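You operate a simulated robot arm through the tools that you are given. There is no shell and no other tool.

The job below is to be done with a simulated two-armed robot. You get a single attempt, and the scene is never put back.

## Task
Fetch the red faced block and set it on the shelf under the packing table. Put the white plastic block on the top of the grey mat away on the top of the window bench. Push the left padded bench drawer shut. Put the brass weight on the top of the grey mat away in the inside of the weight tray. Open the right padded bench drawer, take the folded red-brown sandpaper and leave it in the inside of the right padded bench drawer, then shut the drawer. Take the blue plastic block and put it on the beige base on the top of the window bench. The order is free.

Only the result counts: the job must be done as asked and must still hold three seconds after the hand-in. Knocking over, shifting, dropping, spilling or breaking anything else fails it.

## Robot
Two 7-joint arms with three-finger grippers on one trunk, on a base that moves. Base frame: it is fixed to the floor where the robot stands at the start and does not move with it; the origin is under the middle of the robot, x ahead of it, y to its left, z up. Units: mm, degrees, N and s.
The left shoulder is at the start at [46, 154, 996], the right one opposite. With the tool pointing down near the work surface each hand reaches from about 100 to 620 mm from the robot's upright axis, wherever it stands, measured 20 degrees to its own side. Places, roughly: beige base (14x7x3 cm) [1800, -2300, 800]; blue plastic block [1750, -1500, 750]; brass weight [2500, 0, 750]; folded red-brown sandpaper (7x6x3 cm) [2100, -1400, 800]; inside of the right padded bench drawer [2400, -200, 600]; inside of the weight tray (67x16 cm) [-2900, 4480, 800]; left padded bench drawer [2300, 300, 700]; red faced block (5x4x5 cm) [2500, 300, 800]; right padded bench drawer [2300, -200, 700]; shelf under the packing table [900, 3200, 200]; top of the window bench [1900, -1700, 800]; white plastic block [2500, 250, 750]. Payload 2.69 kg a hand.
The tool frame of a hand sits at the grasp point between the pads (the TCP): z along the fingers, y along the line on which they close. The tips reach 29 mm beyond it. The gripper opens to 120 mm; its body begins 78 mm behind the TCP.
Orientation is that of the tool frame in the base frame, as [roll, pitch, yaw] about the fixed x, y, z axes, in that order (R = Rz(yaw) Ry(pitch) Rx(roll)). With the fingers straight down and closing along the base's y, the tool's x points along the base's -x, its y along +y and its z along -z.

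## Interface
- The arms move only by the tool jog_arm. It takes "left_increments", "right_increments" or both (then of equal length, played together; a hand with none holds still); each is a list of rows, each a list of 7 numbers: the shift along the tool's x, y, z in mm, then the turn, a rotation vector about the tool's x, y, z in degrees, then the opening in per cent of the stroke, from 0 (shut) to 100 (fully open). In form: [[x, y, z, wx, wy, wz, fingers], ...]. A call has 1 to 20 rows; each row is the pose to reach, as a shift and turn from the pose commanded when the call began, along the tool's axes at that moment. Each row takes 0.2 s and may step no farther than 50 mm and 8.6 degrees from the row before; otherwise, or with a gripper value out of range, the whole call is refused. Where a pose cannot be reached the arm comes as near as it can. A force on the tool above 40 N (or 10 N above the force at the start of the call, whichever is more), or a blocked arm, ends the call early, and 0.2 s more pass. Each finger travels about 136.2 mm/s and halts on what it meets, pressing with about 25 N; the grip force reading is that of the motor and also rises with nothing between the fingers. The clock runs only during rows and for 0.2 s after the last one: add rows that repeat a pose to give the fingers time. The reply holds the time, the measured pose of the TCP, the force on the tool along the base axes, the opening and the grip force, in the units named above and with some noise, with the torque about the TCP (base axes, N m) and any sound that the robot's microphone picked up.
- Cameras (640 x 400 px; columns grow to the right, rows downward): "scene" is now at [162.4, 4.5, 1165.8]; the picture's right is [0.04, -1.00, 0.00], its down [-0.34, -0.02, -0.94] and it looks along [0.94, 0.04, -0.34] (base axes); focal length 214 px, centre (320, 200). "left" rides on the left gripper at [63, 0, -104] in its tool frame; the picture's right is [0.00, 1.00, 0.00], its down [-0.83, 0.00, -0.56] and it looks along [-0.56, 0.00, 0.83] (tool axes); focal length 275 px, centre (320, 200). "right" rides on the right gripper at [63, 0, -104] in its tool frame; the picture's right is [0.00, 1.00, 0.00], its down [-0.83, 0.00, -0.56] and it looks along [-0.56, 0.00, 0.83] (tool axes); focal length 275 px, centre (320, 200). There is no depth. A picture from a camera that has moved, and an enlarged one, comes with that camera's place and axes in the base frame and with its lens.
- snapshot(camera): a new picture of that camera. No time passes.
- lift_body(by): moves the trunk up (or, below 0, down) by that many mm; the arms and the scene camera ride with it, the base frame stays. It gives what a move gives, with no picture.
- drive_base(legs): drives the robot by 1 to 6 legs, each [ahead, left, turn to the left] in mm, mm and degrees, along the robot's own axes; the way and the turn of a leg run together, so that a leg with both is an arc; at most 1500 mm and 180 degrees a leg. The arms and the cameras ride along, it lands a little off, and it stops where it bumps. It gives what a move gives.
- pan_tilt(pan, tilt): turns the head with the scene camera to pan (to the left, within 80 degrees either way) and tilt (down, from -29 to 69), counted from straight ahead of the robot (the tilt from the chest, where the trunk bows). It gives what a move gives.
- enlarge(camera, box): a new picture of the part [left, top, right, bottom] of that camera's present view, enlarged. No time passes.
- hand_in(): hands the job in; it is judged then, once.

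Nothing tells you exact positions but the pictures and the camera data. Unless the task says otherwise, let go and move clear before handing in.

The tools are called after ">>>" as a command line: name --argument value ..., lists and objects as JSON in quotes. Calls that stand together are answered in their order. jog_arm: Moves the arms, as the interface text tells. Its arguments: {"type":"object","properties":{"left_increments":{"type":"array","items":{"type":"array","items":{"type":"number"}}},"right_increments":{"type":"array","items":{"type":"array","items":{"type":"number"}}}},"required":[]} The other tools are called the same way: lift_body (by) moves the trunk up or down; drive_base (legs) drives the base; pan_tilt (pan, tilt) turns the head that bears the scene camera; snapshot (camera) takes a picture; enlarge (camera, box) takes an enlarged picture of a part of a camera's view; hand_in () hands the job in.

At the start:

```text
t: 0.0
left_tool_pos: [373.3, 159.4, 1131.1]
left_ee_rot: [-179.9, 0.2, -179.9]
left_ft_force: [-0.3, -0.3, 0.2]
left_torque: [0.02, 0.01, -0.01]
left_gripper_width: 120.0
left_grasp_force: 0.0
right_tool_pos: [321.3, -120.3, 1130.3]
right_ee_rot: [-180.0, 0.0, 180.0]
right_ft_force: [-0.5, -1.2, 0.3]
right_torque: [-0.01, -0.01, -0.01]
right_gripper_width: 120.2
right_grasp_force: 0.0
trunk travel left (down, up): [-365.0, 73.0]
robot x, y, heading: [-3.7, 3.1, 0.0]
head pan, tilt (commanded): [2.6, 20.1]
```

scene: 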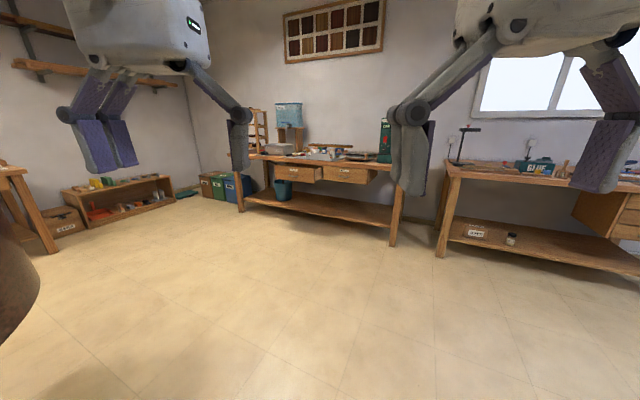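
right: 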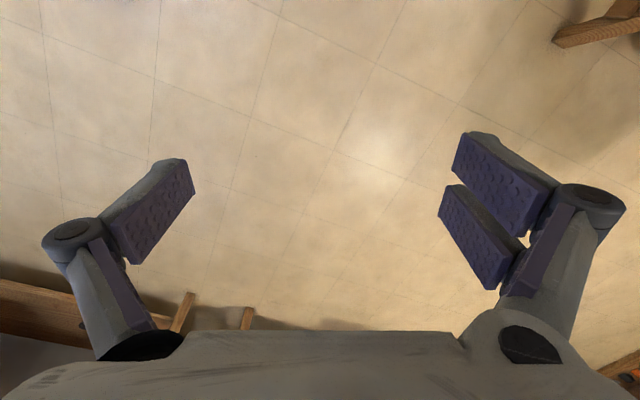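
left: 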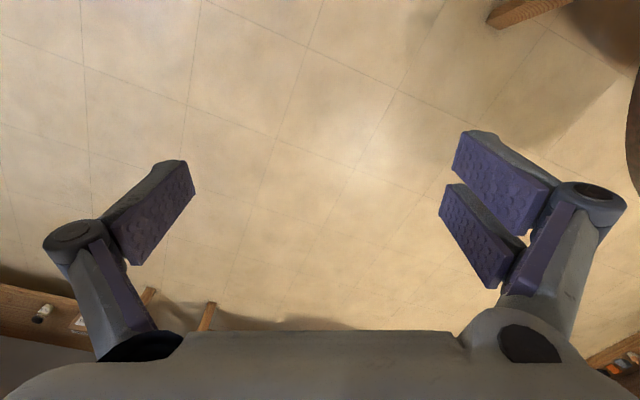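

I see a padded bench ahead with two drawers and a window bench to the right, with low shelves to the left. I'll look around with the head before driving.

>>> enlarge --camera "scene" --box '[220, 90, 420, 215]'

>>> enlarge --camera "scene" --box '[420, 110, 640, 250]'

>>> enlarge --camera "scene" --box '[0, 150, 240, 300]'

```text
3.20 times, centred on (320, 152) of scene
camera zoom: at [162.4, 4.5, 1165.8], right [0.04, -1.0, 0.0], down [-0.34, -0.02, -0.94], along [0.94, 0.04, -0.34], focal length 686 px, centre (320, 352)
```

zoom: 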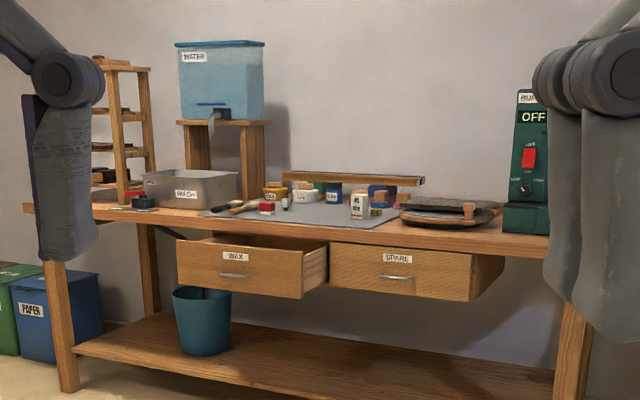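

```text
2.86 times, centred on (530, 180) of scene
camera zoom: at [162.4, 4.5, 1165.8], right [0.04, -1.0, 0.0], down [-0.34, -0.02, -0.94], along [0.94, 0.04, -0.34], focal length 613 px, centre (-280, 257)
```

zoom: 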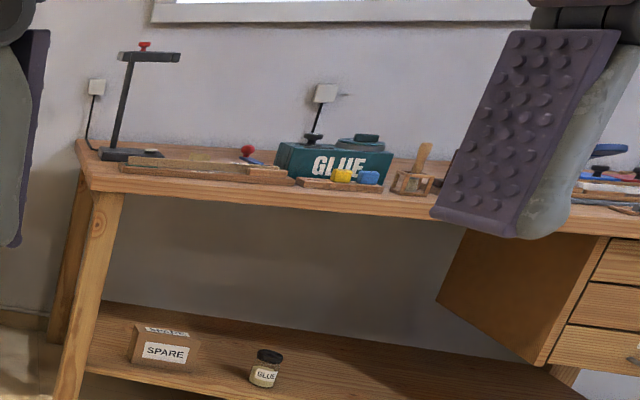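

```text
2.67 times, centred on (120, 225) of scene
camera zoom: at [162.4, 4.5, 1165.8], right [0.04, -1.0, 0.0], down [-0.34, -0.02, -0.94], along [0.94, 0.04, -0.34], focal length 572 px, centre (853, 133)
```

zoom: 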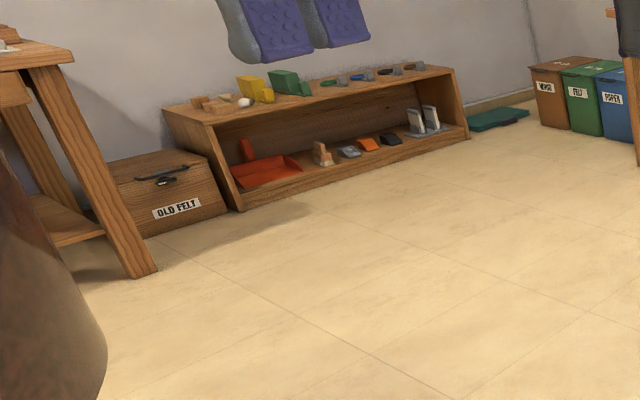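

The padded bench has the WAX drawer (left, open) and the SPARE drawer (right). I'll pan around to see the packing table and the weight tray.

>>> pan_tilt --pan 75 --tilt 20

>>> snapshot --camera "scene"

>>> pan_tilt --pan -60 --tilt 20

>>> snapshot --camera "scene"

```text
t: 1.4
left_tool_pos: [373.2, 159.8, 1131.2]
left_ee_rot: [-179.8, 0.4, -179.8]
left_ft_force: [0.4, 0.1, 0.4]
left_torque: [-0.02, -0.01, -0.03]
left_gripper_width: 120.0
left_grasp_force: 0.1
right_tool_pos: [322.1, -119.5, 1130.1]
right_ee_rot: [-180.0, -0.1, 180.0]
right_ft_force: [-0.4, -0.6, 0.1]
right_torque: [0.02, 0.01, 0.0]
right_gripper_width: 119.9
right_grasp_force: 0.1
trunk travel left (down, up): [-365.0, 73.0]
robot x, y, heading: [-1.4, -1.3, 0.2]
head pan, tilt (commanded): [75.0, 20.0]
```

```text
taken
camera scene: at [93.5, 90.2, 1166.0], right [0.97, -0.26, 0.0], down [-0.09, -0.33, -0.94], along [0.24, 0.91, -0.34], focal length 214 px, centre (320, 200)
```

scene: 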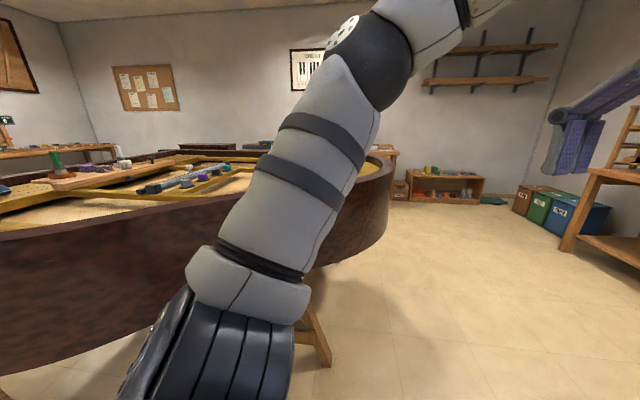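

```text
t: 3.6
left_tool_pos: [374.9, 160.5, 1131.1]
left_ee_rot: [-179.7, 0.2, -179.9]
left_ft_force: [-0.5, -0.5, 0.4]
left_torque: [-0.02, 0.02, -0.02]
left_gripper_width: 120.0
left_grasp_force: 0.0
right_tool_pos: [321.8, -120.0, 1130.0]
right_ee_rot: [-180.0, 0.1, -180.0]
right_ft_force: [0.1, 0.2, 0.0]
right_torque: [0.02, 0.01, 0.01]
right_gripper_width: 119.9
right_grasp_force: 0.1
trunk travel left (down, up): [-365.0, 73.0]
robot x, y, heading: [1.6, 1.7, -0.1]
head pan, tilt (commanded): [-60.0, 20.0]
```

```text
taken
camera scene: at [115.9, -80.3, 1166.0], right [-0.87, -0.5, 0.0], down [-0.17, 0.3, -0.94], along [0.47, -0.81, -0.34], focal length 214 px, centre (320, 200)
```

scene: 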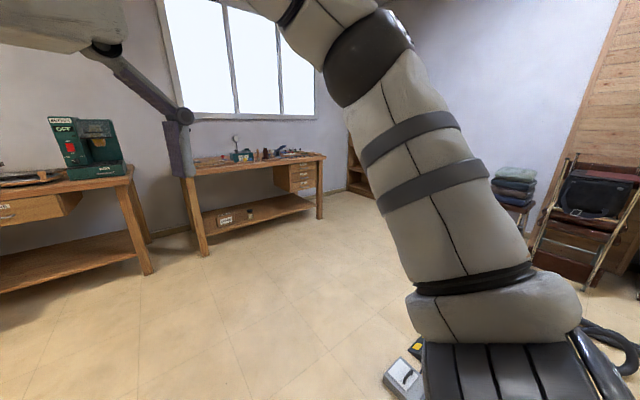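

The piano rim lies to my left and the window bench to the right. I'll drive ahead toward the padded bench and stop about 900 mm short to look closely.

>>> drive_base --legs '[[1350, 100, 0]]'

>>> pan_tilt --pan 0 --tilt 30

>>> snapshot --camera "scene"

```text
t: 10.3
left_tool_pos: [1715.2, 254.2, 1130.8]
left_ee_rot: [-179.8, 0.2, 179.8]
left_ft_force: [-0.6, 1.3, -0.5]
left_torque: [-0.01, -0.01, -0.01]
left_gripper_width: 120.1
left_grasp_force: 0.1
right_tool_pos: [1662.1, -26.2, 1130.3]
right_ee_rot: [180.0, 0.0, 179.7]
right_ft_force: [-0.1, 0.1, 0.2]
right_torque: [0.02, 0.01, -0.03]
right_gripper_width: 120.1
right_grasp_force: 0.1
trunk travel left (down, up): [-365.0, 73.0]
robot x, y, heading: [1338.3, 97.9, -0.3]
head pan, tilt (commanded): [-60.0, 20.0]
```

```text
t: 11.6
left_tool_pos: [1714.8, 252.5, 1130.4]
left_ee_rot: [-179.8, 0.2, 179.7]
left_ft_force: [-0.2, -0.2, 0.0]
left_torque: [-0.01, -0.02, -0.01]
left_gripper_width: 120.1
left_grasp_force: 0.1
right_tool_pos: [1661.3, -26.2, 1129.8]
right_ee_rot: [179.9, 0.0, 179.7]
right_ft_force: [0.2, 0.3, -0.7]
right_torque: [0.0, -0.03, 0.01]
right_gripper_width: 119.9
right_grasp_force: 0.0
trunk travel left (down, up): [-365.0, 73.0]
robot x, y, heading: [1340.6, 97.8, -0.2]
head pan, tilt (commanded): [0.0, 30.0]
```

```text
taken
camera scene: at [1499.3, 95.0, 1149.9], right [-0.01, -1.0, 0.0], down [-0.5, 0.0, -0.87], along [0.87, -0.01, -0.5], focal length 214 px, centre (320, 200)
```

scene: 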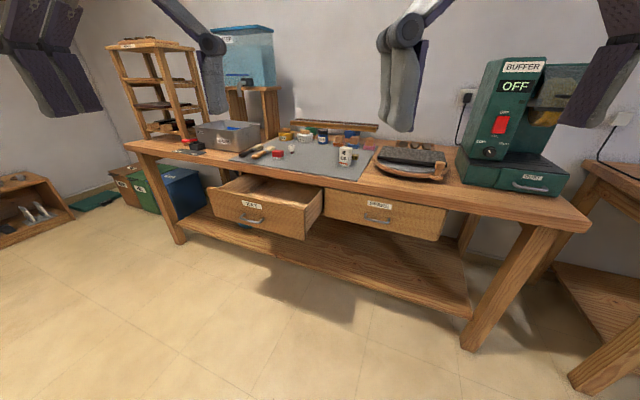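

>>> enlarge --camera "scene" --box '[210, 110, 390, 222]'

>>> enlarge --camera "scene" --box '[180, 160, 480, 345]'

```text
3.56 times, centred on (300, 166) of scene
camera zoom: at [1499.3, 95.0, 1149.9], right [-0.01, -1.0, 0.0], down [-0.5, 0.0, -0.87], along [0.87, -0.01, -0.5], focal length 763 px, centre (391, 321)
```

zoom: 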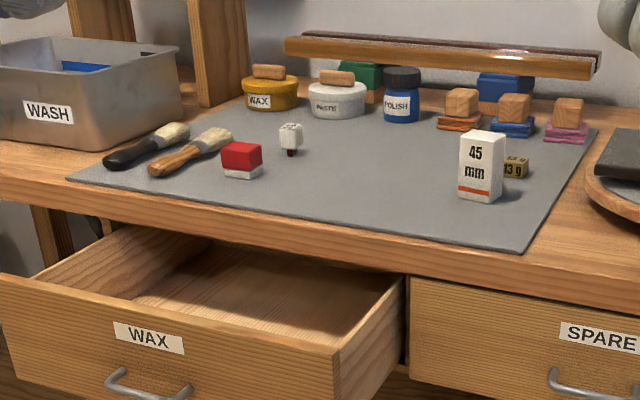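

```text
2.13 times, centred on (330, 252) of scene
camera zoom: at [1499.3, 95.0, 1149.9], right [-0.01, -1.0, 0.0], down [-0.5, 0.0, -0.87], along [0.87, -0.01, -0.5], focal length 458 px, centre (299, 88)
```

zoom: 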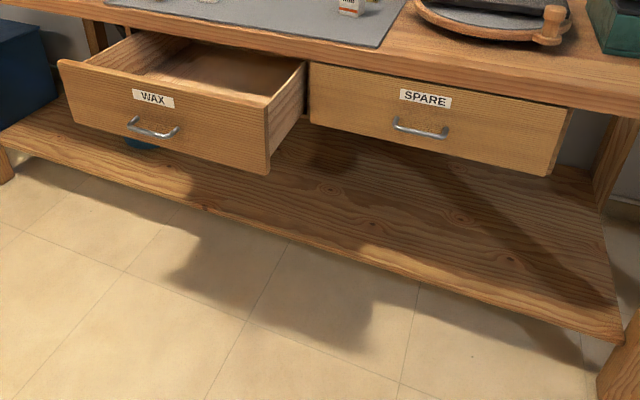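

>>> enlarge --camera "scene" --box '[262, 138, 310, 168]'

>>> enlarge --camera "scene" --box '[328, 138, 376, 168]'

```text
13.33 times, centred on (286, 153) of scene
camera zoom: at [1499.3, 95.0, 1149.9], right [-0.01, -1.0, 0.0], down [-0.5, 0.0, -0.87], along [0.87, -0.01, -0.5], focal length 2860 px, centre (773, 827)
```

zoom: 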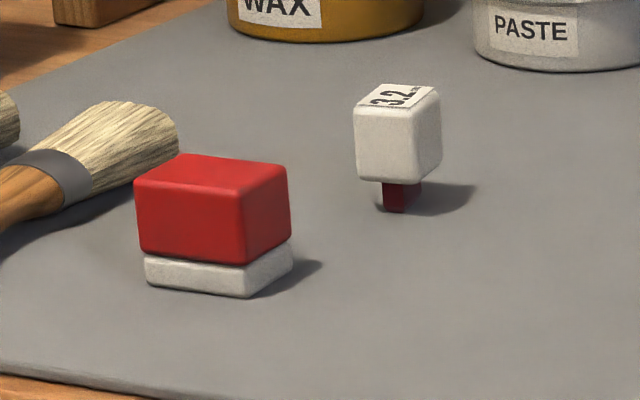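

```text
13.33 times, centred on (352, 153) of scene
camera zoom: at [1499.3, 95.0, 1149.9], right [-0.01, -1.0, 0.0], down [-0.5, 0.0, -0.87], along [0.87, -0.01, -0.5], focal length 2860 px, centre (-107, 827)
```

zoom: 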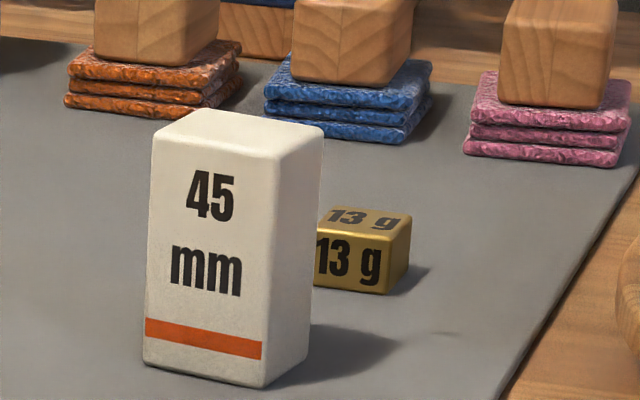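

The red/white block, a small white "3.2" block, a brass "13 g" weight and a taller "45 mm" white block stand on the mat. I'll move closer to get parallax for the bench height and positions.

>>> drive_base --legs '[[350, 0, 0]]'

>>> pan_tilt --pan 0 --tilt 40

>>> snapshot --camera "scene"

>>> snapshot --camera "left"

>>> snapshot --camera "right"

```text
t: 13.9
left_tool_pos: [2064.8, 250.4, 1131.3]
left_ee_rot: [-179.8, 0.2, 179.7]
left_ft_force: [-0.1, -0.4, -1.0]
left_torque: [-0.02, 0.03, 0.01]
left_gripper_width: 120.0
left_grasp_force: 0.1
right_tool_pos: [2011.4, -27.8, 1131.3]
right_ee_rot: [179.9, 0.0, 179.6]
right_ft_force: [0.0, -0.6, 0.6]
right_torque: [0.02, 0.01, 0.01]
right_gripper_width: 119.9
right_grasp_force: 0.0
trunk travel left (down, up): [-365.0, 73.0]
robot x, y, heading: [1690.0, 94.8, -0.3]
head pan, tilt (commanded): [0.0, 30.0]
```

```text
t: 14.6
left_tool_pos: [2064.1, 250.8, 1130.0]
left_ee_rot: [-179.8, 0.2, 179.7]
left_ft_force: [-0.6, -0.8, 0.2]
left_torque: [-0.01, 0.0, -0.03]
left_gripper_width: 120.1
left_grasp_force: 0.0
right_tool_pos: [2010.7, -28.9, 1130.8]
right_ee_rot: [-180.0, 0.1, 179.5]
right_ft_force: [-0.4, 0.7, -0.5]
right_torque: [0.0, -0.03, 0.0]
right_gripper_width: 120.0
right_grasp_force: 0.2
trunk travel left (down, up): [-365.0, 73.0]
robot x, y, heading: [1686.9, 98.1, -0.4]
head pan, tilt (commanded): [0.0, 40.0]
```

```text
taken
camera scene: at [1843.8, 92.8, 1134.6], right [-0.01, -1.0, 0.0], down [-0.64, 0.0, -0.77], along [0.77, -0.01, -0.64], focal length 214 px, centre (320, 200)
```

scene: 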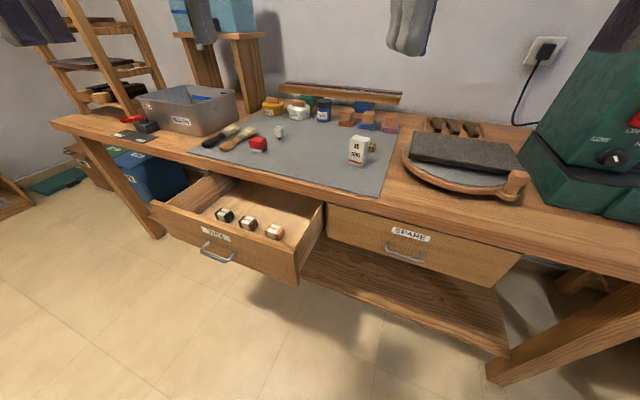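

```text
taken
camera left: at [2000.8, 251.1, 1234.5], right [0.01, 1.0, 0.0], down [0.83, -0.01, 0.56], along [0.56, -0.01, -0.83], focal length 275 px, centre (320, 200)
```

left: 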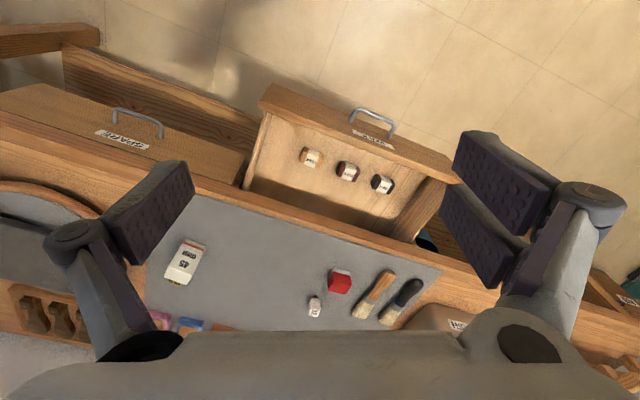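

```text
taken
camera right: at [1947.5, -28.8, 1234.7], right [0.0, 1.0, 0.0], down [0.83, 0.0, 0.56], along [0.56, 0.0, -0.83], focal length 275 px, centre (320, 200)
```

right: 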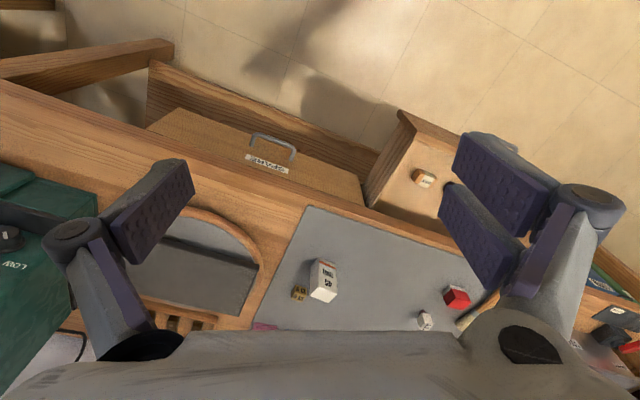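

The bench is turned a bit relative to my frame. I'll enlarge for precise triangulation of the items.

>>> enlarge --camera "scene" --box '[220, 110, 412, 230]'

>>> enlarge --camera "left" --box '[140, 210, 460, 340]'

>>> enlarge --camera "right" --box '[240, 210, 480, 340]'

>>> enlarge --camera "scene" --box '[140, 170, 540, 400]'

```text
3.33 times, centred on (316, 170) of scene
camera zoom: at [1843.8, 92.8, 1134.6], right [-0.01, -1.0, 0.0], down [-0.64, 0.0, -0.77], along [0.77, -0.01, -0.64], focal length 715 px, centre (333, 300)
```

zoom: 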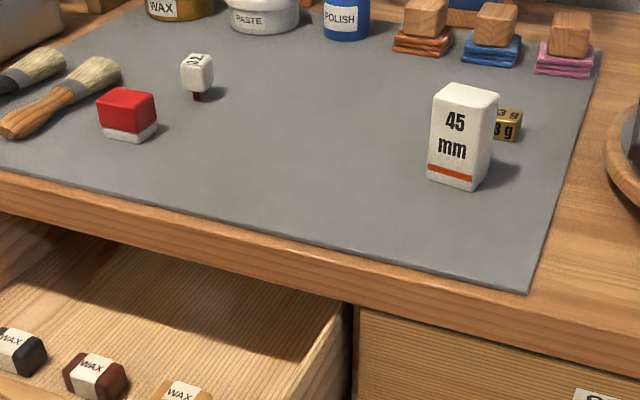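

```text
2.00 times, centred on (300, 275) of left
camera zoom: at [2000.8, 251.1, 1234.5], right [0.01, 1.0, 0.0], down [0.83, -0.01, 0.56], along [0.56, -0.01, -0.83], focal length 551 px, centre (360, 50)
```

zoom: 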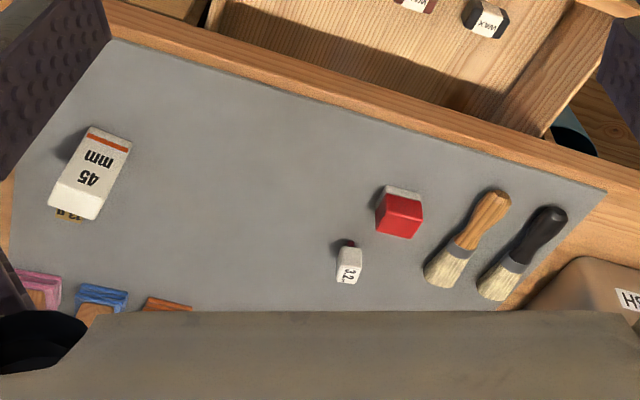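

```text
2.67 times, centred on (360, 275) of right
camera zoom: at [1947.5, -28.8, 1234.7], right [0.0, 1.0, 0.0], down [0.83, 0.0, 0.56], along [0.56, 0.0, -0.83], focal length 734 px, centre (213, 0)
```

zoom: 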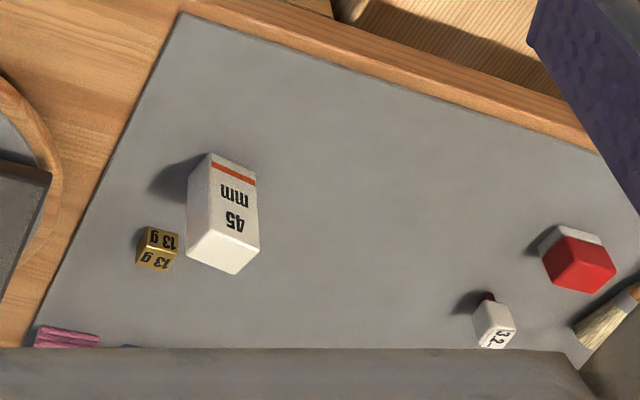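

```text
1.60 times, centred on (340, 285) of scene
camera zoom: at [1843.8, 92.8, 1134.6], right [-0.01, -1.0, 0.0], down [-0.64, 0.0, -0.77], along [0.77, -0.01, -0.64], focal length 343 px, centre (288, 64)
```

zoom: 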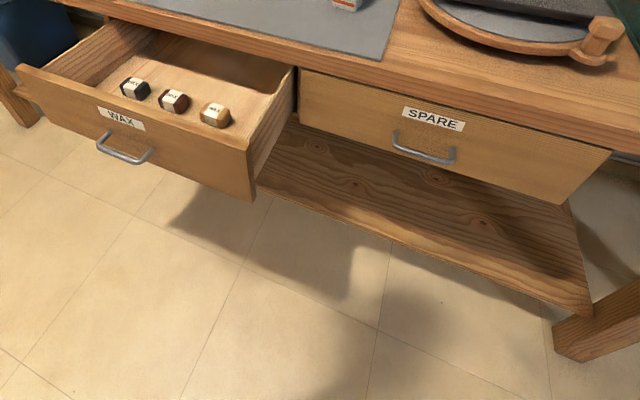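

The mat top is at z≈804 and the bench is turned about −22.4°: the WAX drawer stands ~170 mm open, its handle near (2169, 339, 694). I'll turn to face the bench squarely and stand in front of the WAX drawer.

>>> drive_base --legs '[[0, 0, -22.0], [-123, 266, 0]]'

>>> lift_body --by -200

>>> snapshot --camera "scene"

>>> snapshot --camera "left"

```text
t: 18.4
left_tool_pos: [2083.7, 393.3, 1130.0]
left_ee_rot: [-179.8, 0.1, 157.9]
left_ft_force: [-0.2, 0.7, 0.5]
left_torque: [-0.02, 0.0, -0.05]
left_gripper_width: 120.0
left_grasp_force: 0.1
right_tool_pos: [1929.2, 155.2, 1130.6]
right_ee_rot: [180.0, 0.0, 157.9]
right_ft_force: [-0.6, 0.1, -0.7]
right_torque: [-0.02, -0.02, 0.01]
right_gripper_width: 120.2
right_grasp_force: 0.0
trunk travel left (down, up): [-365.0, 73.0]
robot x, y, heading: [1679.2, 383.0, -22.2]
head pan, tilt (commanded): [0.0, 40.0]
```

```text
t: 20.6
left_tool_pos: [2141.7, 368.9, 838.3]
left_ee_rot: [-179.7, -15.2, 157.8]
left_ft_force: [0.4, 0.3, -0.8]
left_torque: [0.0, -0.01, 0.02]
left_gripper_width: 119.9
left_grasp_force: 0.1
right_tool_pos: [1985.9, 131.7, 860.5]
right_ee_rot: [179.9, -14.1, 157.8]
right_ft_force: [0.1, 0.5, 0.4]
right_torque: [0.01, 0.03, 0.02]
right_gripper_width: 119.9
right_grasp_force: 0.1
trunk travel left (down, up): [-165.0, 273.0]
robot x, y, heading: [1678.3, 386.4, -22.3]
head pan, tilt (commanded): [0.0, 40.0]
```

```text
taken
camera scene: at [1875.6, 305.6, 925.4], right [-0.38, -0.93, 0.0], down [-0.59, 0.24, -0.77], along [0.71, -0.29, -0.64], focal length 214 px, centre (320, 200)
```

scene: 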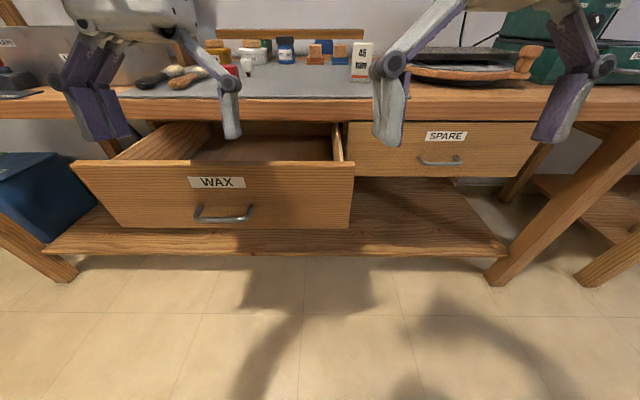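

```text
taken
camera left: at [2111.1, 381.5, 955.4], right [0.38, 0.92, 0.0], down [0.88, -0.36, 0.32], along [0.29, -0.13, -0.95], focal length 275 px, centre (320, 200)
```

left: 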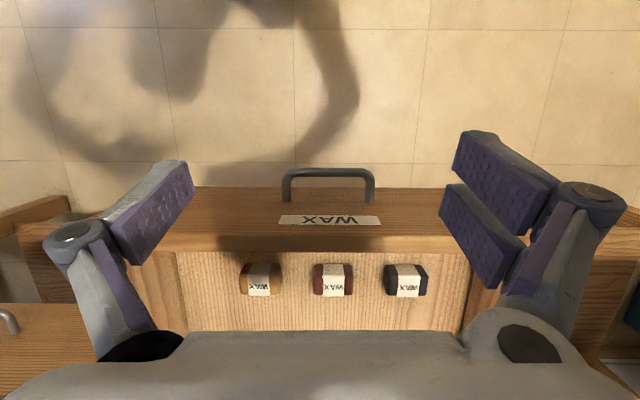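

The lift also bows the trunk, so the hand now tilts back 15°. I'm aligned with the WAX handle; I'll turn the left hand to point horizontally forward, backing off a little, above the drawer.

>>> jog_arm --left_increments '[[5.9, 0, 1.6, 0, -8.08, 0, 100], [11.8, 0, 3.2, 0, -16.15, 0, 100], [17.8, 0, 4.8, 0, -24.2, 0, 100], [23.7, 0, 6.5, 0, -32.3, 0, 100], [29.6, 0, 8.1, 0, -40.4, 0, 100], [35.5, 0, 9.7, 0, -48.5, 0, 100], [41.5, 0, 11.3, 0, -56.5, 0, 100], [47.4, 0, 12.9, 0, -64.6, 0, 100], [53.3, 0, 14.5, 0, -72.7, 0, 100], [59.2, 0, 16.2, 0, -80.8, 0, 100], [65.2, 0, 17.8, 0, -88.9, 0, 100], [71.1, 0, 19.4, 0, -96.9, 0, 100], [77, 0, 21, 0, -105, 0, 100]]'

>>> snapshot --camera "scene"

>>> snapshot --camera "left"

```text
t: 23.4
left_tool_pos: [2122.2, 266.4, 856.2]
left_ee_rot: [-172.2, 89.6, 165.5]
left_ft_force: [1.5, 0.2, -0.5]
left_torque: [-0.03, -0.04, 0.03]
left_gripper_width: 119.5
left_grasp_force: 0.0
left hand out of reach, approached as far as the arm can: row 9, 10, 11, 12, 13
right_tool_pos: [1988.4, 129.2, 858.8]
right_ee_rot: [179.8, -14.1, 157.7]
right_ft_force: [0.6, -0.4, -0.8]
right_torque: [0.05, 0.05, -0.04]
right_gripper_width: 119.8
right_grasp_force: 0.0
trunk travel left (down, up): [-165.0, 273.0]
robot x, y, heading: [1680.6, 387.1, -22.3]
head pan, tilt (commanded): [0.0, 40.0]
```

```text
taken
camera scene: at [1874.2, 298.6, 923.8], right [-0.45, -0.9, 0.0], down [-0.58, 0.29, -0.76], along [0.68, -0.34, -0.65], focal length 214 px, centre (320, 200)
```

scene: 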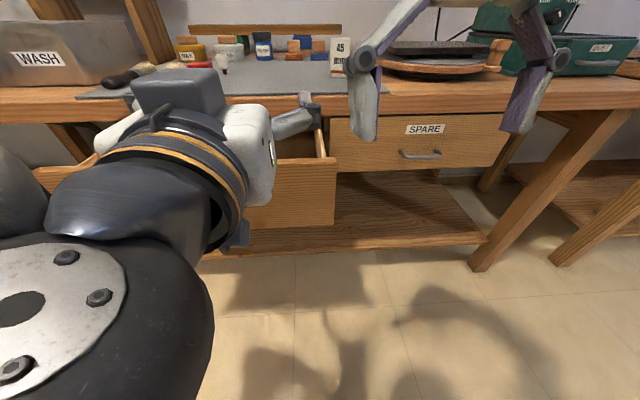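

```text
taken
camera left: at [2024.9, 306.9, 792.0], right [0.38, 0.93, 0.0], down [-0.51, 0.21, 0.83], along [0.77, -0.32, 0.55], focal length 275 px, centre (320, 200)
```

left: 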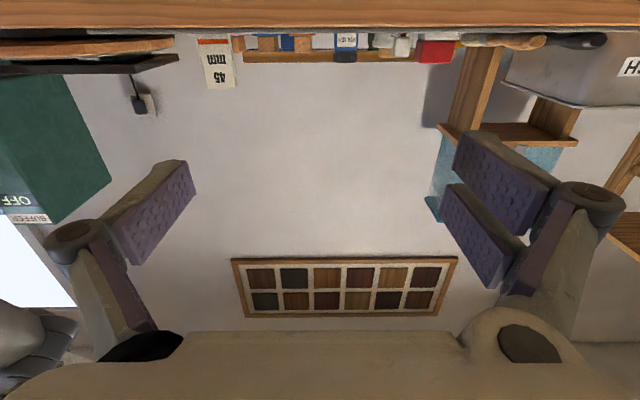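

The hand reached horizontal but the arm is too folded at this distance. I'll back the base off so the arm can extend forward.

>>> drive_base --legs '[[-250, 0, 0]]'

>>> jog_arm --left_increments '[[0, 0, 0, 0, 0, 0, 100]]'

```text
t: 25.2
left_tool_pos: [1891.5, 365.2, 856.9]
left_ee_rot: [-137.8, 89.7, -159.6]
left_ft_force: [-0.3, -0.2, -0.6]
left_torque: [0.01, 0.03, 0.03]
left_gripper_width: 120.0
left_grasp_force: 0.1
right_tool_pos: [1756.7, 225.9, 858.9]
right_ee_rot: [179.9, -14.1, 157.9]
right_ft_force: [-0.6, 0.2, 0.6]
right_torque: [0.01, -0.01, 0.02]
right_gripper_width: 120.0
right_grasp_force: 0.1
trunk travel left (down, up): [-165.0, 273.0]
robot x, y, heading: [1448.9, 483.0, -22.2]
head pan, tilt (commanded): [0.0, 40.0]
```

```text
t: 25.6
left_tool_pos: [1890.6, 363.6, 856.6]
left_ee_rot: [-140.8, 89.8, -162.7]
left_ft_force: [0.5, -0.4, 0.4]
left_torque: [-0.01, 0.03, 0.02]
left_gripper_width: 120.1
left_grasp_force: 0.0
right_tool_pos: [1758.6, 225.5, 859.5]
right_ee_rot: [179.9, -14.1, 158.0]
right_ft_force: [-0.2, -0.5, -0.2]
right_torque: [-0.01, 0.02, -0.03]
right_gripper_width: 120.0
right_grasp_force: 0.1
trunk travel left (down, up): [-165.0, 273.0]
robot x, y, heading: [1445.3, 477.8, -22.1]
head pan, tilt (commanded): [0.0, 40.0]
```

The commanded pose follows the reached one. Now I'll lower the hand to handle height and shift left in line with the WAX handle, still short of the drawer.

>>> jog_arm --left_increments '[[32, 20, 0, 0, 0, 0, 100], [64, 40, 0, 0, 0, 0, 100], [96, 60, 10, 0, 0, 0, 100], [128, 80, 30, 0, 0, 0, 100], [162, 103, 60, 0, 0, 0, 100], [162, 103, 100, 0, 0, 0, 100], [162, 103, 100, 0, 0, 0, 100]]'

>>> snapshot --camera "scene"

>>> snapshot --camera "left"

```text
refused: row 5 steps farther than a row can; nothing moved
```

```text
taken
camera scene: at [1645.8, 399.9, 925.3], right [-0.38, -0.93, 0.0], down [-0.6, 0.24, -0.77], along [0.71, -0.29, -0.64], focal length 214 px, centre (320, 200)
```

scene: 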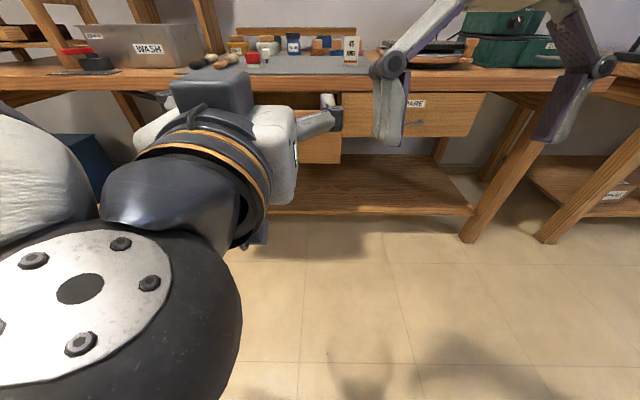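

```text
taken
camera left: at [1794.8, 402.8, 793.5], right [0.37, 0.93, 0.0], down [-0.51, 0.2, 0.83], along [0.77, -0.31, 0.55], focal length 275 px, centre (320, 200)
```

left: 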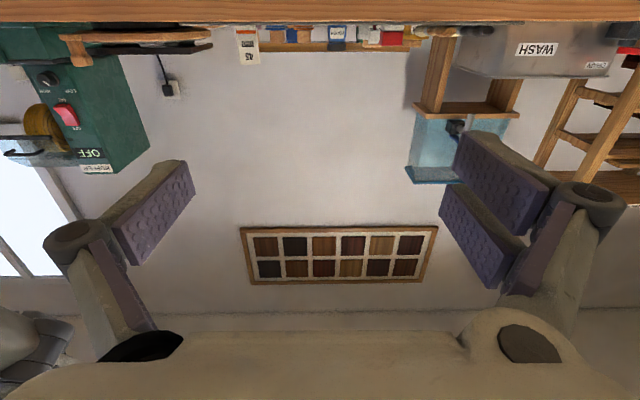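

>>> jog_arm --left_increments '[[28, 18, 8, 0, 0, 0, 100], [56, 36, 16, 0, 0, 0, 100], [84, 54, 24, 0, 0, 0, 100], [112, 72, 45, 0, 0, 0, 100], [138, 88, 70, 0, 0, 0, 100], [162, 103, 100, 0, 0, 0, 100], [162, 103, 100, 0, 0, 0, 100]]'

>>> snapshot --camera "scene"

>>> snapshot --camera "left"

```text
t: 27.2
left_tool_pos: [2011.8, 403.4, 694.7]
left_ee_rot: [-173.1, 89.8, 165.6]
left_ft_force: [0.2, -0.7, -0.5]
left_torque: [-0.01, -0.04, 0.02]
left_gripper_width: 120.1
left_grasp_force: 0.2
left hand out of reach, approached as far as the arm can: row 1, 2, 3, 4, 5, 6, 7
right_tool_pos: [1757.3, 225.8, 859.1]
right_ee_rot: [179.9, -14.0, 158.0]
right_ft_force: [0.0, -1.0, -0.1]
right_torque: [0.0, -0.01, -0.01]
right_gripper_width: 119.7
right_grasp_force: 0.1
trunk travel left (down, up): [-165.0, 273.0]
robot x, y, heading: [1448.4, 478.6, -22.0]
head pan, tilt (commanded): [0.0, 40.0]
```

```text
taken
camera scene: at [1645.8, 399.9, 925.3], right [-0.38, -0.93, 0.0], down [-0.6, 0.24, -0.77], along [0.71, -0.29, -0.64], focal length 214 px, centre (320, 200)
```

scene: 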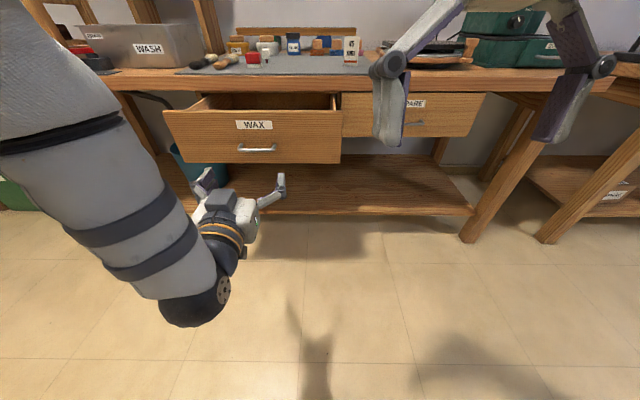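

```text
taken
camera left: at [1914.1, 440.6, 630.9], right [0.36, 0.93, 0.0], down [-0.52, 0.2, 0.83], along [0.78, -0.3, 0.55], focal length 275 px, centre (320, 200)
```

left: 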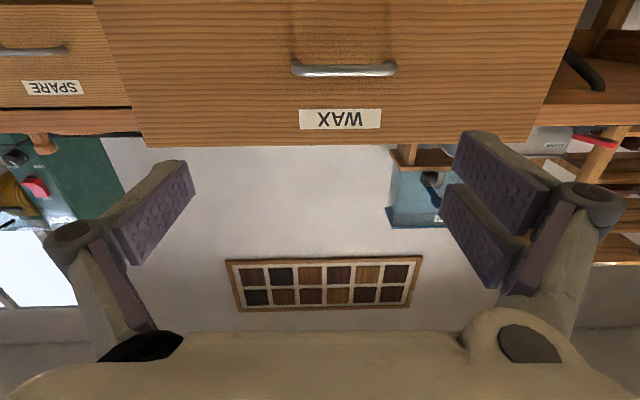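

The left hand is level and nearly in line with the handle (about 22 mm off). I'll drive the base forward 150 mm and 22 mm left to bring the open fingers close to the drawer front, straddling the handle.

>>> drive_base --legs '[[140, 22, 0]]'

>>> snapshot --camera "left"

>>> snapshot --camera "scene"

```text
t: 28.6
left_tool_pos: [2150.2, 371.4, 694.1]
left_ee_rot: [-171.4, 89.7, 167.5]
left_ft_force: [0.4, -0.9, -0.3]
left_torque: [0.01, -0.05, 0.01]
left_gripper_width: 120.0
left_grasp_force: 0.1
right_tool_pos: [1896.0, 193.7, 859.6]
right_ee_rot: [179.9, -14.1, 158.0]
right_ft_force: [-0.7, -0.4, 0.4]
right_torque: [-0.01, -0.01, -0.02]
right_gripper_width: 120.0
right_grasp_force: 0.1
trunk travel left (down, up): [-165.0, 273.0]
robot x, y, heading: [1584.4, 446.5, -22.2]
head pan, tilt (commanded): [0.0, 40.0]
```

```text
taken
camera left: at [2051.9, 409.0, 630.7], right [0.36, 0.93, 0.0], down [-0.52, 0.2, 0.83], along [0.78, -0.3, 0.55], focal length 275 px, centre (320, 200)
```

left: 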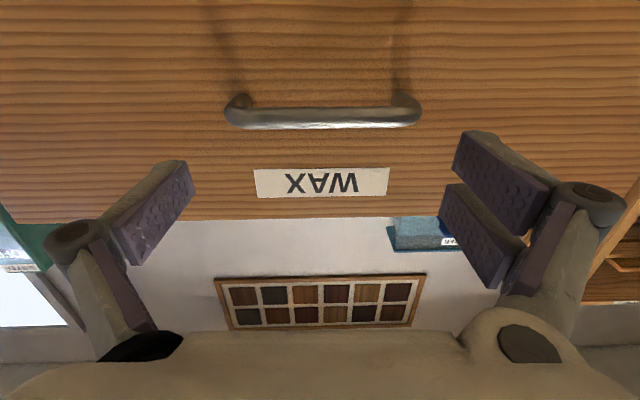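

```text
taken
camera scene: at [1784.0, 367.9, 925.2], right [-0.37, -0.93, 0.0], down [-0.6, 0.24, -0.77], along [0.71, -0.29, -0.64], focal length 214 px, centre (320, 200)
```

scene: 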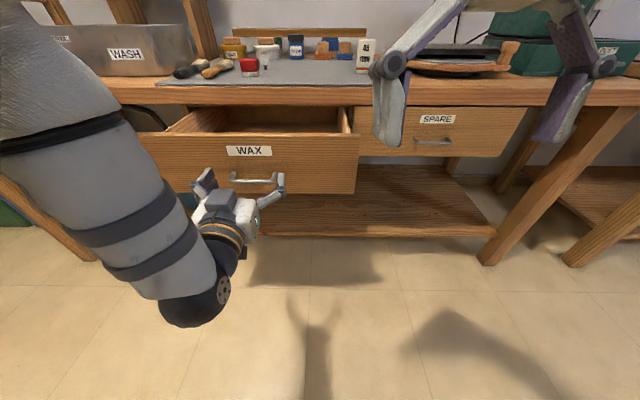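

The fingers straddle the handle well. I'll push forward gently with the left arm.

>>> jog_arm --left_increments '[[0, 0, 8, 0, 0, 0, 100], [0, 0, 16, 0, 0, 0, 100], [0, 0, 24, 0, 0, 0, 100], [0, 0, 32, 0, 0, 0, 100], [0, 0, 40, 0, 0, 0, 100], [0, 0, 48, 0, 0, 0, 100], [0, 0, 56, 0, 0, 0, 100], [0, 0, 64, 0, 0, 0, 100], [0, 0, 72, 0, 0, 0, 100], [0, 0, 80, 0, 0, 0, 100], [0, 0, 88, 0, 0, 0, 100], [0, 0, 96, 0, 0, 0, 100]]'

>>> snapshot --camera "left"

>>> snapshot --camera "scene"

```text
t: 31.2
left_tool_pos: [2234.5, 329.3, 695.0]
left_ee_rot: [168.7, 89.6, 147.9]
left_ft_force: [0.3, -0.3, -0.5]
left_torque: [0.0, -0.02, 0.0]
left_gripper_width: 120.3
left_grasp_force: 0.1
left hand out of reach, approached as far as the arm can: row 6, 7, 8, 9, 10, 11, 12
right_tool_pos: [1896.3, 194.1, 860.5]
right_ee_rot: [179.8, -14.0, 158.0]
right_ft_force: [-0.4, -0.2, 0.4]
right_torque: [-0.02, -0.02, -0.01]
right_gripper_width: 119.8
right_grasp_force: 0.0
trunk travel left (down, up): [-165.0, 273.0]
robot x, y, heading: [1584.1, 446.7, -21.7]
head pan, tilt (commanded): [0.0, 40.0]
```

```text
taken
camera left: at [2137.3, 366.2, 632.2], right [0.35, 0.94, 0.01], down [-0.52, 0.19, 0.83], along [0.78, -0.3, 0.55], focal length 275 px, centre (320, 200)
```

left: 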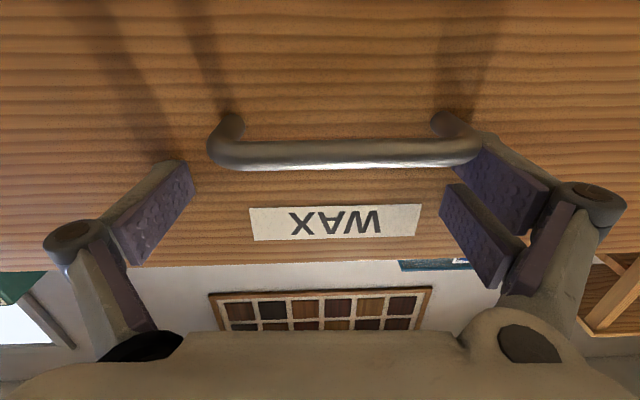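

```text
taken
camera scene: at [1783.8, 367.9, 925.3], right [-0.37, -0.93, 0.0], down [-0.6, 0.24, -0.77], along [0.71, -0.29, -0.64], focal length 214 px, centre (320, 200)
```

scene: 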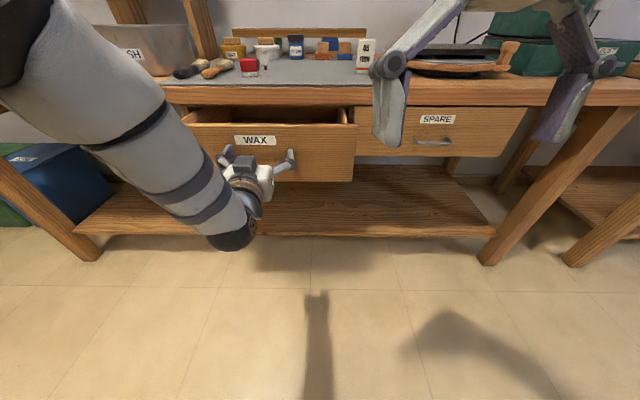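

The drawer moved in about 60 mm before the arm hit its reach limit. I'll retract slightly, then push the rest by driving the base forward with the arm held.

>>> jog_arm --left_increments '[[0, 0, -8, 0, 0, 0, 100], [0, 2, -16, 0, 0, 0, 100], [0, 4, -24, 0, 0, 0, 100], [0, 6, -32, 0, 0, 0, 100], [0, 8, -40, 0, 0, 0, 100]]'

>>> snapshot --camera "left"

```text
t: 32.4
left_tool_pos: [2197.7, 348.3, 695.1]
left_ee_rot: [166.5, 89.6, 145.9]
left_ft_force: [0.7, -0.4, 0.4]
left_torque: [0.04, -0.02, -0.05]
left_gripper_width: 120.0
left_grasp_force: 0.0
left hand out of reach, approached as far as the arm can: row 4, 5
right_tool_pos: [1895.1, 194.3, 860.4]
right_ee_rot: [179.9, -14.0, 158.0]
right_ft_force: [0.0, -0.3, -0.3]
right_torque: [0.0, -0.02, 0.01]
right_gripper_width: 120.0
right_grasp_force: 0.0
trunk travel left (down, up): [-165.0, 273.0]
robot x, y, heading: [1583.7, 445.9, -21.9]
head pan, tilt (commanded): [0.0, 40.0]
```

```text
taken
camera left: at [2100.6, 385.2, 632.5], right [0.35, 0.94, 0.01], down [-0.52, 0.19, 0.83], along [0.78, -0.3, 0.55], focal length 275 px, centre (320, 200)
```

left: 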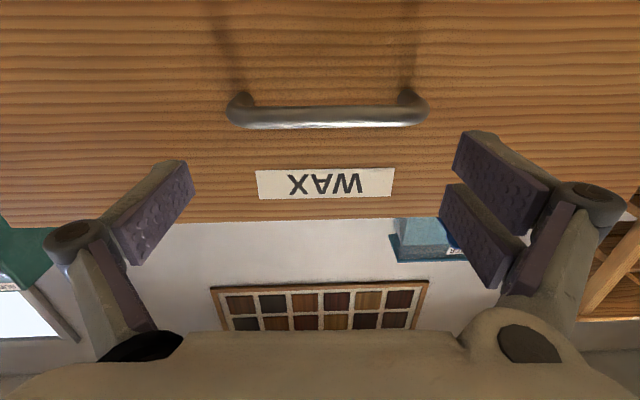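

>>> drive_base --legs '[[100, 4, 0]]'

>>> snapshot --camera "left"

>>> snapshot --camera "scene"

```text
t: 33.5
left_tool_pos: [2293.3, 314.0, 695.9]
left_ee_rot: [169.4, 89.6, 148.9]
left_ft_force: [-0.7, 0.5, 0.4]
left_torque: [0.0, 0.0, 0.04]
left_gripper_width: 120.0
left_grasp_force: 0.0
right_tool_pos: [1990.9, 160.0, 860.6]
right_ee_rot: [179.9, -14.1, 157.9]
right_ft_force: [-0.8, -0.5, -0.5]
right_torque: [-0.01, 0.01, -0.01]
right_gripper_width: 119.8
right_grasp_force: 0.1
trunk travel left (down, up): [-165.0, 273.0]
robot x, y, heading: [1679.1, 413.8, -21.9]
head pan, tilt (commanded): [0.0, 40.0]
```

```text
taken
camera left: at [2194.9, 351.5, 632.4], right [0.35, 0.94, 0.01], down [-0.52, 0.19, 0.83], along [0.78, -0.3, 0.55], focal length 275 px, centre (320, 200)
```

left: 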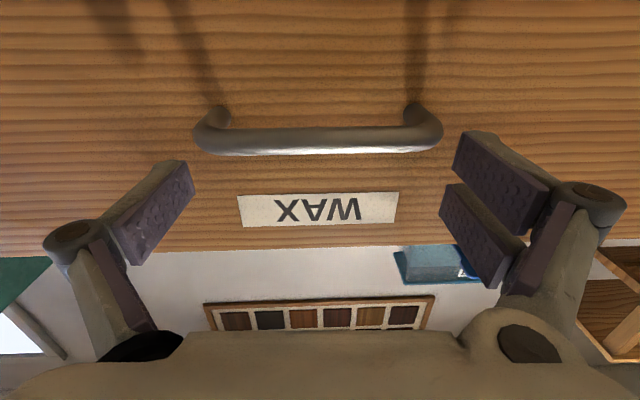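

```text
taken
camera scene: at [1878.1, 334.3, 925.2], right [-0.37, -0.93, 0.0], down [-0.6, 0.24, -0.77], along [0.71, -0.29, -0.64], focal length 214 px, centre (320, 200)
```

scene: 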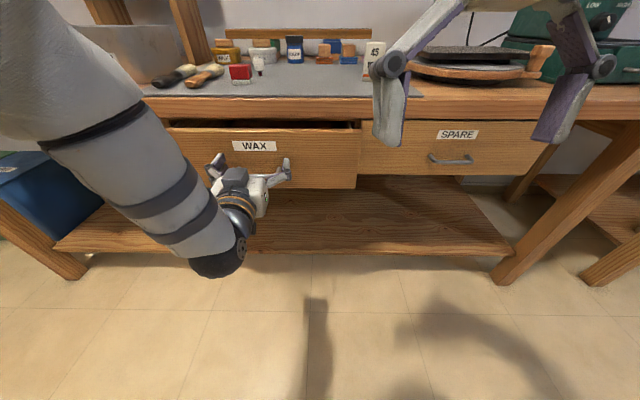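

>>> drive_base --legs '[[40, 0, 0]]'

>>> snapshot --camera "left"

>>> snapshot --camera "scene"

```text
t: 34.4
left_tool_pos: [2329.7, 299.7, 695.0]
left_ee_rot: [168.7, 89.6, 148.0]
left_ft_force: [0.2, -0.8, -0.5]
left_torque: [0.01, -0.03, 0.0]
left_gripper_width: 119.8
left_grasp_force: 0.1
right_tool_pos: [2026.2, 144.5, 860.1]
right_ee_rot: [179.9, -14.1, 158.0]
right_ft_force: [1.4, 1.0, 0.3]
right_torque: [0.0, 0.01, 0.01]
right_gripper_width: 120.2
right_grasp_force: 0.0
trunk travel left (down, up): [-165.0, 273.0]
robot x, y, heading: [1712.3, 397.0, -21.9]
head pan, tilt (commanded): [0.0, 40.0]
```

```text
taken
camera left: at [2232.0, 336.8, 632.3], right [0.35, 0.94, 0.01], down [-0.52, 0.19, 0.83], along [0.78, -0.3, 0.55], focal length 275 px, centre (320, 200)
```

left: 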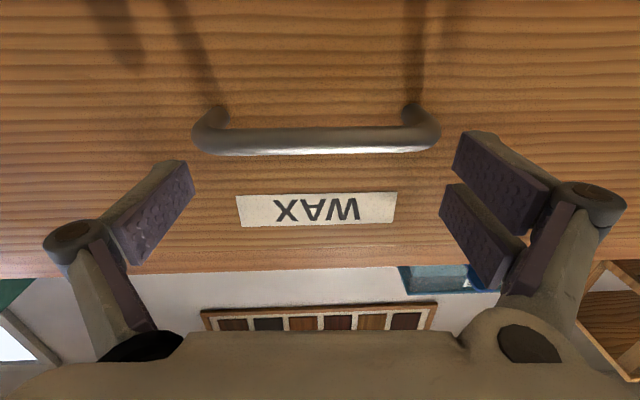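

```text
taken
camera scene: at [1915.1, 319.4, 925.2], right [-0.37, -0.93, 0.0], down [-0.6, 0.24, -0.77], along [0.71, -0.29, -0.64], focal length 214 px, centre (320, 200)
```

scene: 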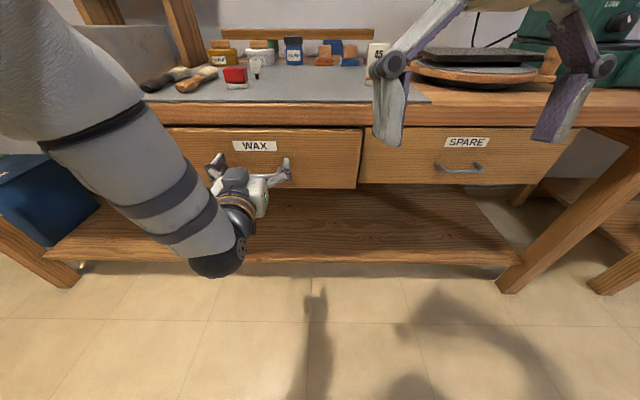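

>>> drive_base --legs '[[12, 0, 0]]'

>>> enlarge --camera "scene" --box '[260, 90, 460, 215]'

>>> snapshot --camera "left"

```text
t: 35.1
left_tool_pos: [2340.8, 295.0, 695.5]
left_ee_rot: [167.3, 89.6, 146.7]
left_ft_force: [0.6, -0.3, 0.3]
left_torque: [0.01, -0.01, 0.0]
left_gripper_width: 119.9
left_grasp_force: 0.0
right_tool_pos: [2038.6, 141.0, 859.9]
right_ee_rot: [179.9, -14.1, 158.0]
right_ft_force: [0.6, 0.4, 0.1]
right_torque: [-0.01, 0.03, 0.0]
right_gripper_width: 119.7
right_grasp_force: 0.0
trunk travel left (down, up): [-165.0, 273.0]
robot x, y, heading: [1726.0, 395.8, -21.9]
head pan, tilt (commanded): [0.0, 40.0]
```

```text
3.20 times, centred on (360, 152) of scene
camera zoom: at [1926.2, 315.0, 925.2], right [-0.37, -0.93, 0.0], down [-0.6, 0.24, -0.77], along [0.71, -0.29, -0.64], focal length 686 px, centre (192, 352)
```

zoom: 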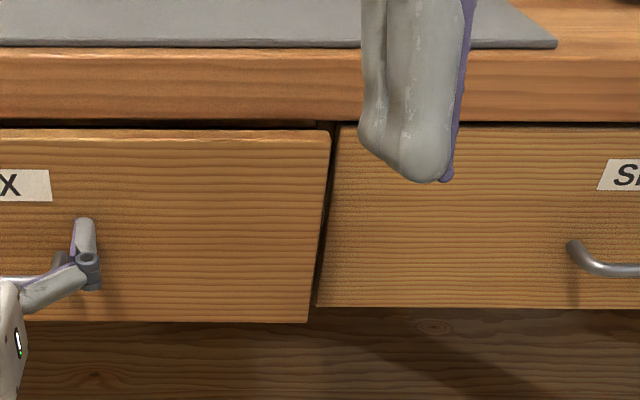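

```text
taken
camera left: at [2243.0, 332.3, 632.4], right [0.35, 0.94, 0.01], down [-0.52, 0.19, 0.83], along [0.78, -0.3, 0.55], focal length 275 px, centre (320, 200)
```

left: 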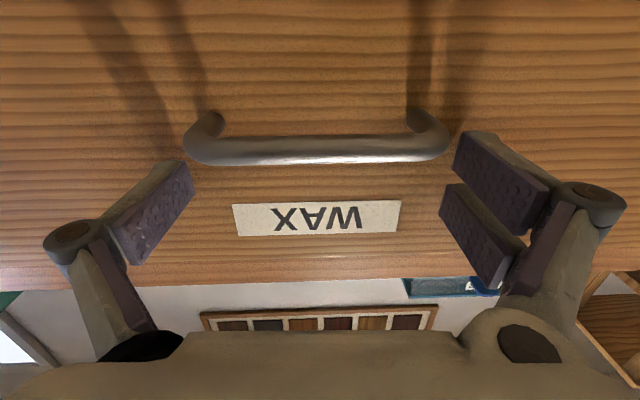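

>>> drive_base --legs '[[20, 0, 0]]'

>>> enlarge --camera "scene" --box '[260, 90, 460, 215]'

>>> snapshot --camera "left"

```text
t: 35.9
left_tool_pos: [2360.3, 287.8, 696.1]
left_ee_rot: [166.2, 89.6, 145.7]
left_ft_force: [-0.4, 0.1, 0.3]
left_torque: [-0.01, -0.02, 0.01]
left_gripper_width: 119.8
left_grasp_force: 0.0
right_tool_pos: [2056.4, 133.3, 859.2]
right_ee_rot: [179.9, -14.1, 158.0]
right_ft_force: [0.8, -0.5, -0.4]
right_torque: [-0.01, 0.01, -0.01]
right_gripper_width: 120.1
right_grasp_force: 0.0
trunk travel left (down, up): [-165.0, 273.0]
robot x, y, heading: [1743.7, 385.9, -22.2]
head pan, tilt (commanded): [0.0, 40.0]
```

```text
3.20 times, centred on (360, 152) of scene
camera zoom: at [1944.6, 307.5, 925.2], right [-0.37, -0.93, 0.0], down [-0.6, 0.24, -0.77], along [0.71, -0.29, -0.64], focal length 686 px, centre (192, 352)
```

zoom: 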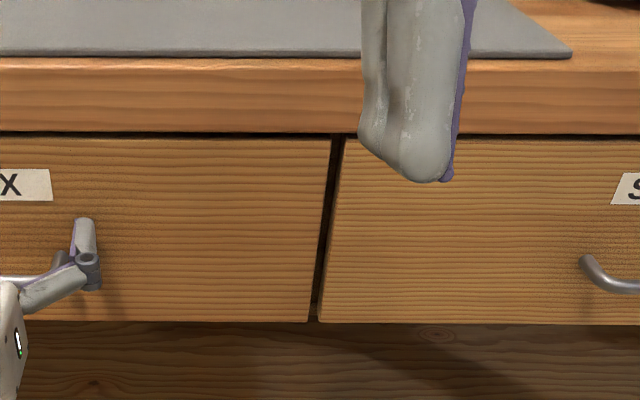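

```text
taken
camera left: at [2261.4, 325.0, 632.3], right [0.35, 0.94, 0.01], down [-0.52, 0.19, 0.83], along [0.78, -0.3, 0.55], focal length 275 px, centre (320, 200)
```

left: 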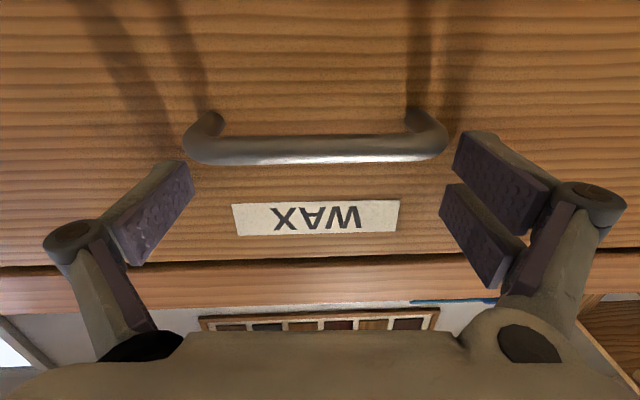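

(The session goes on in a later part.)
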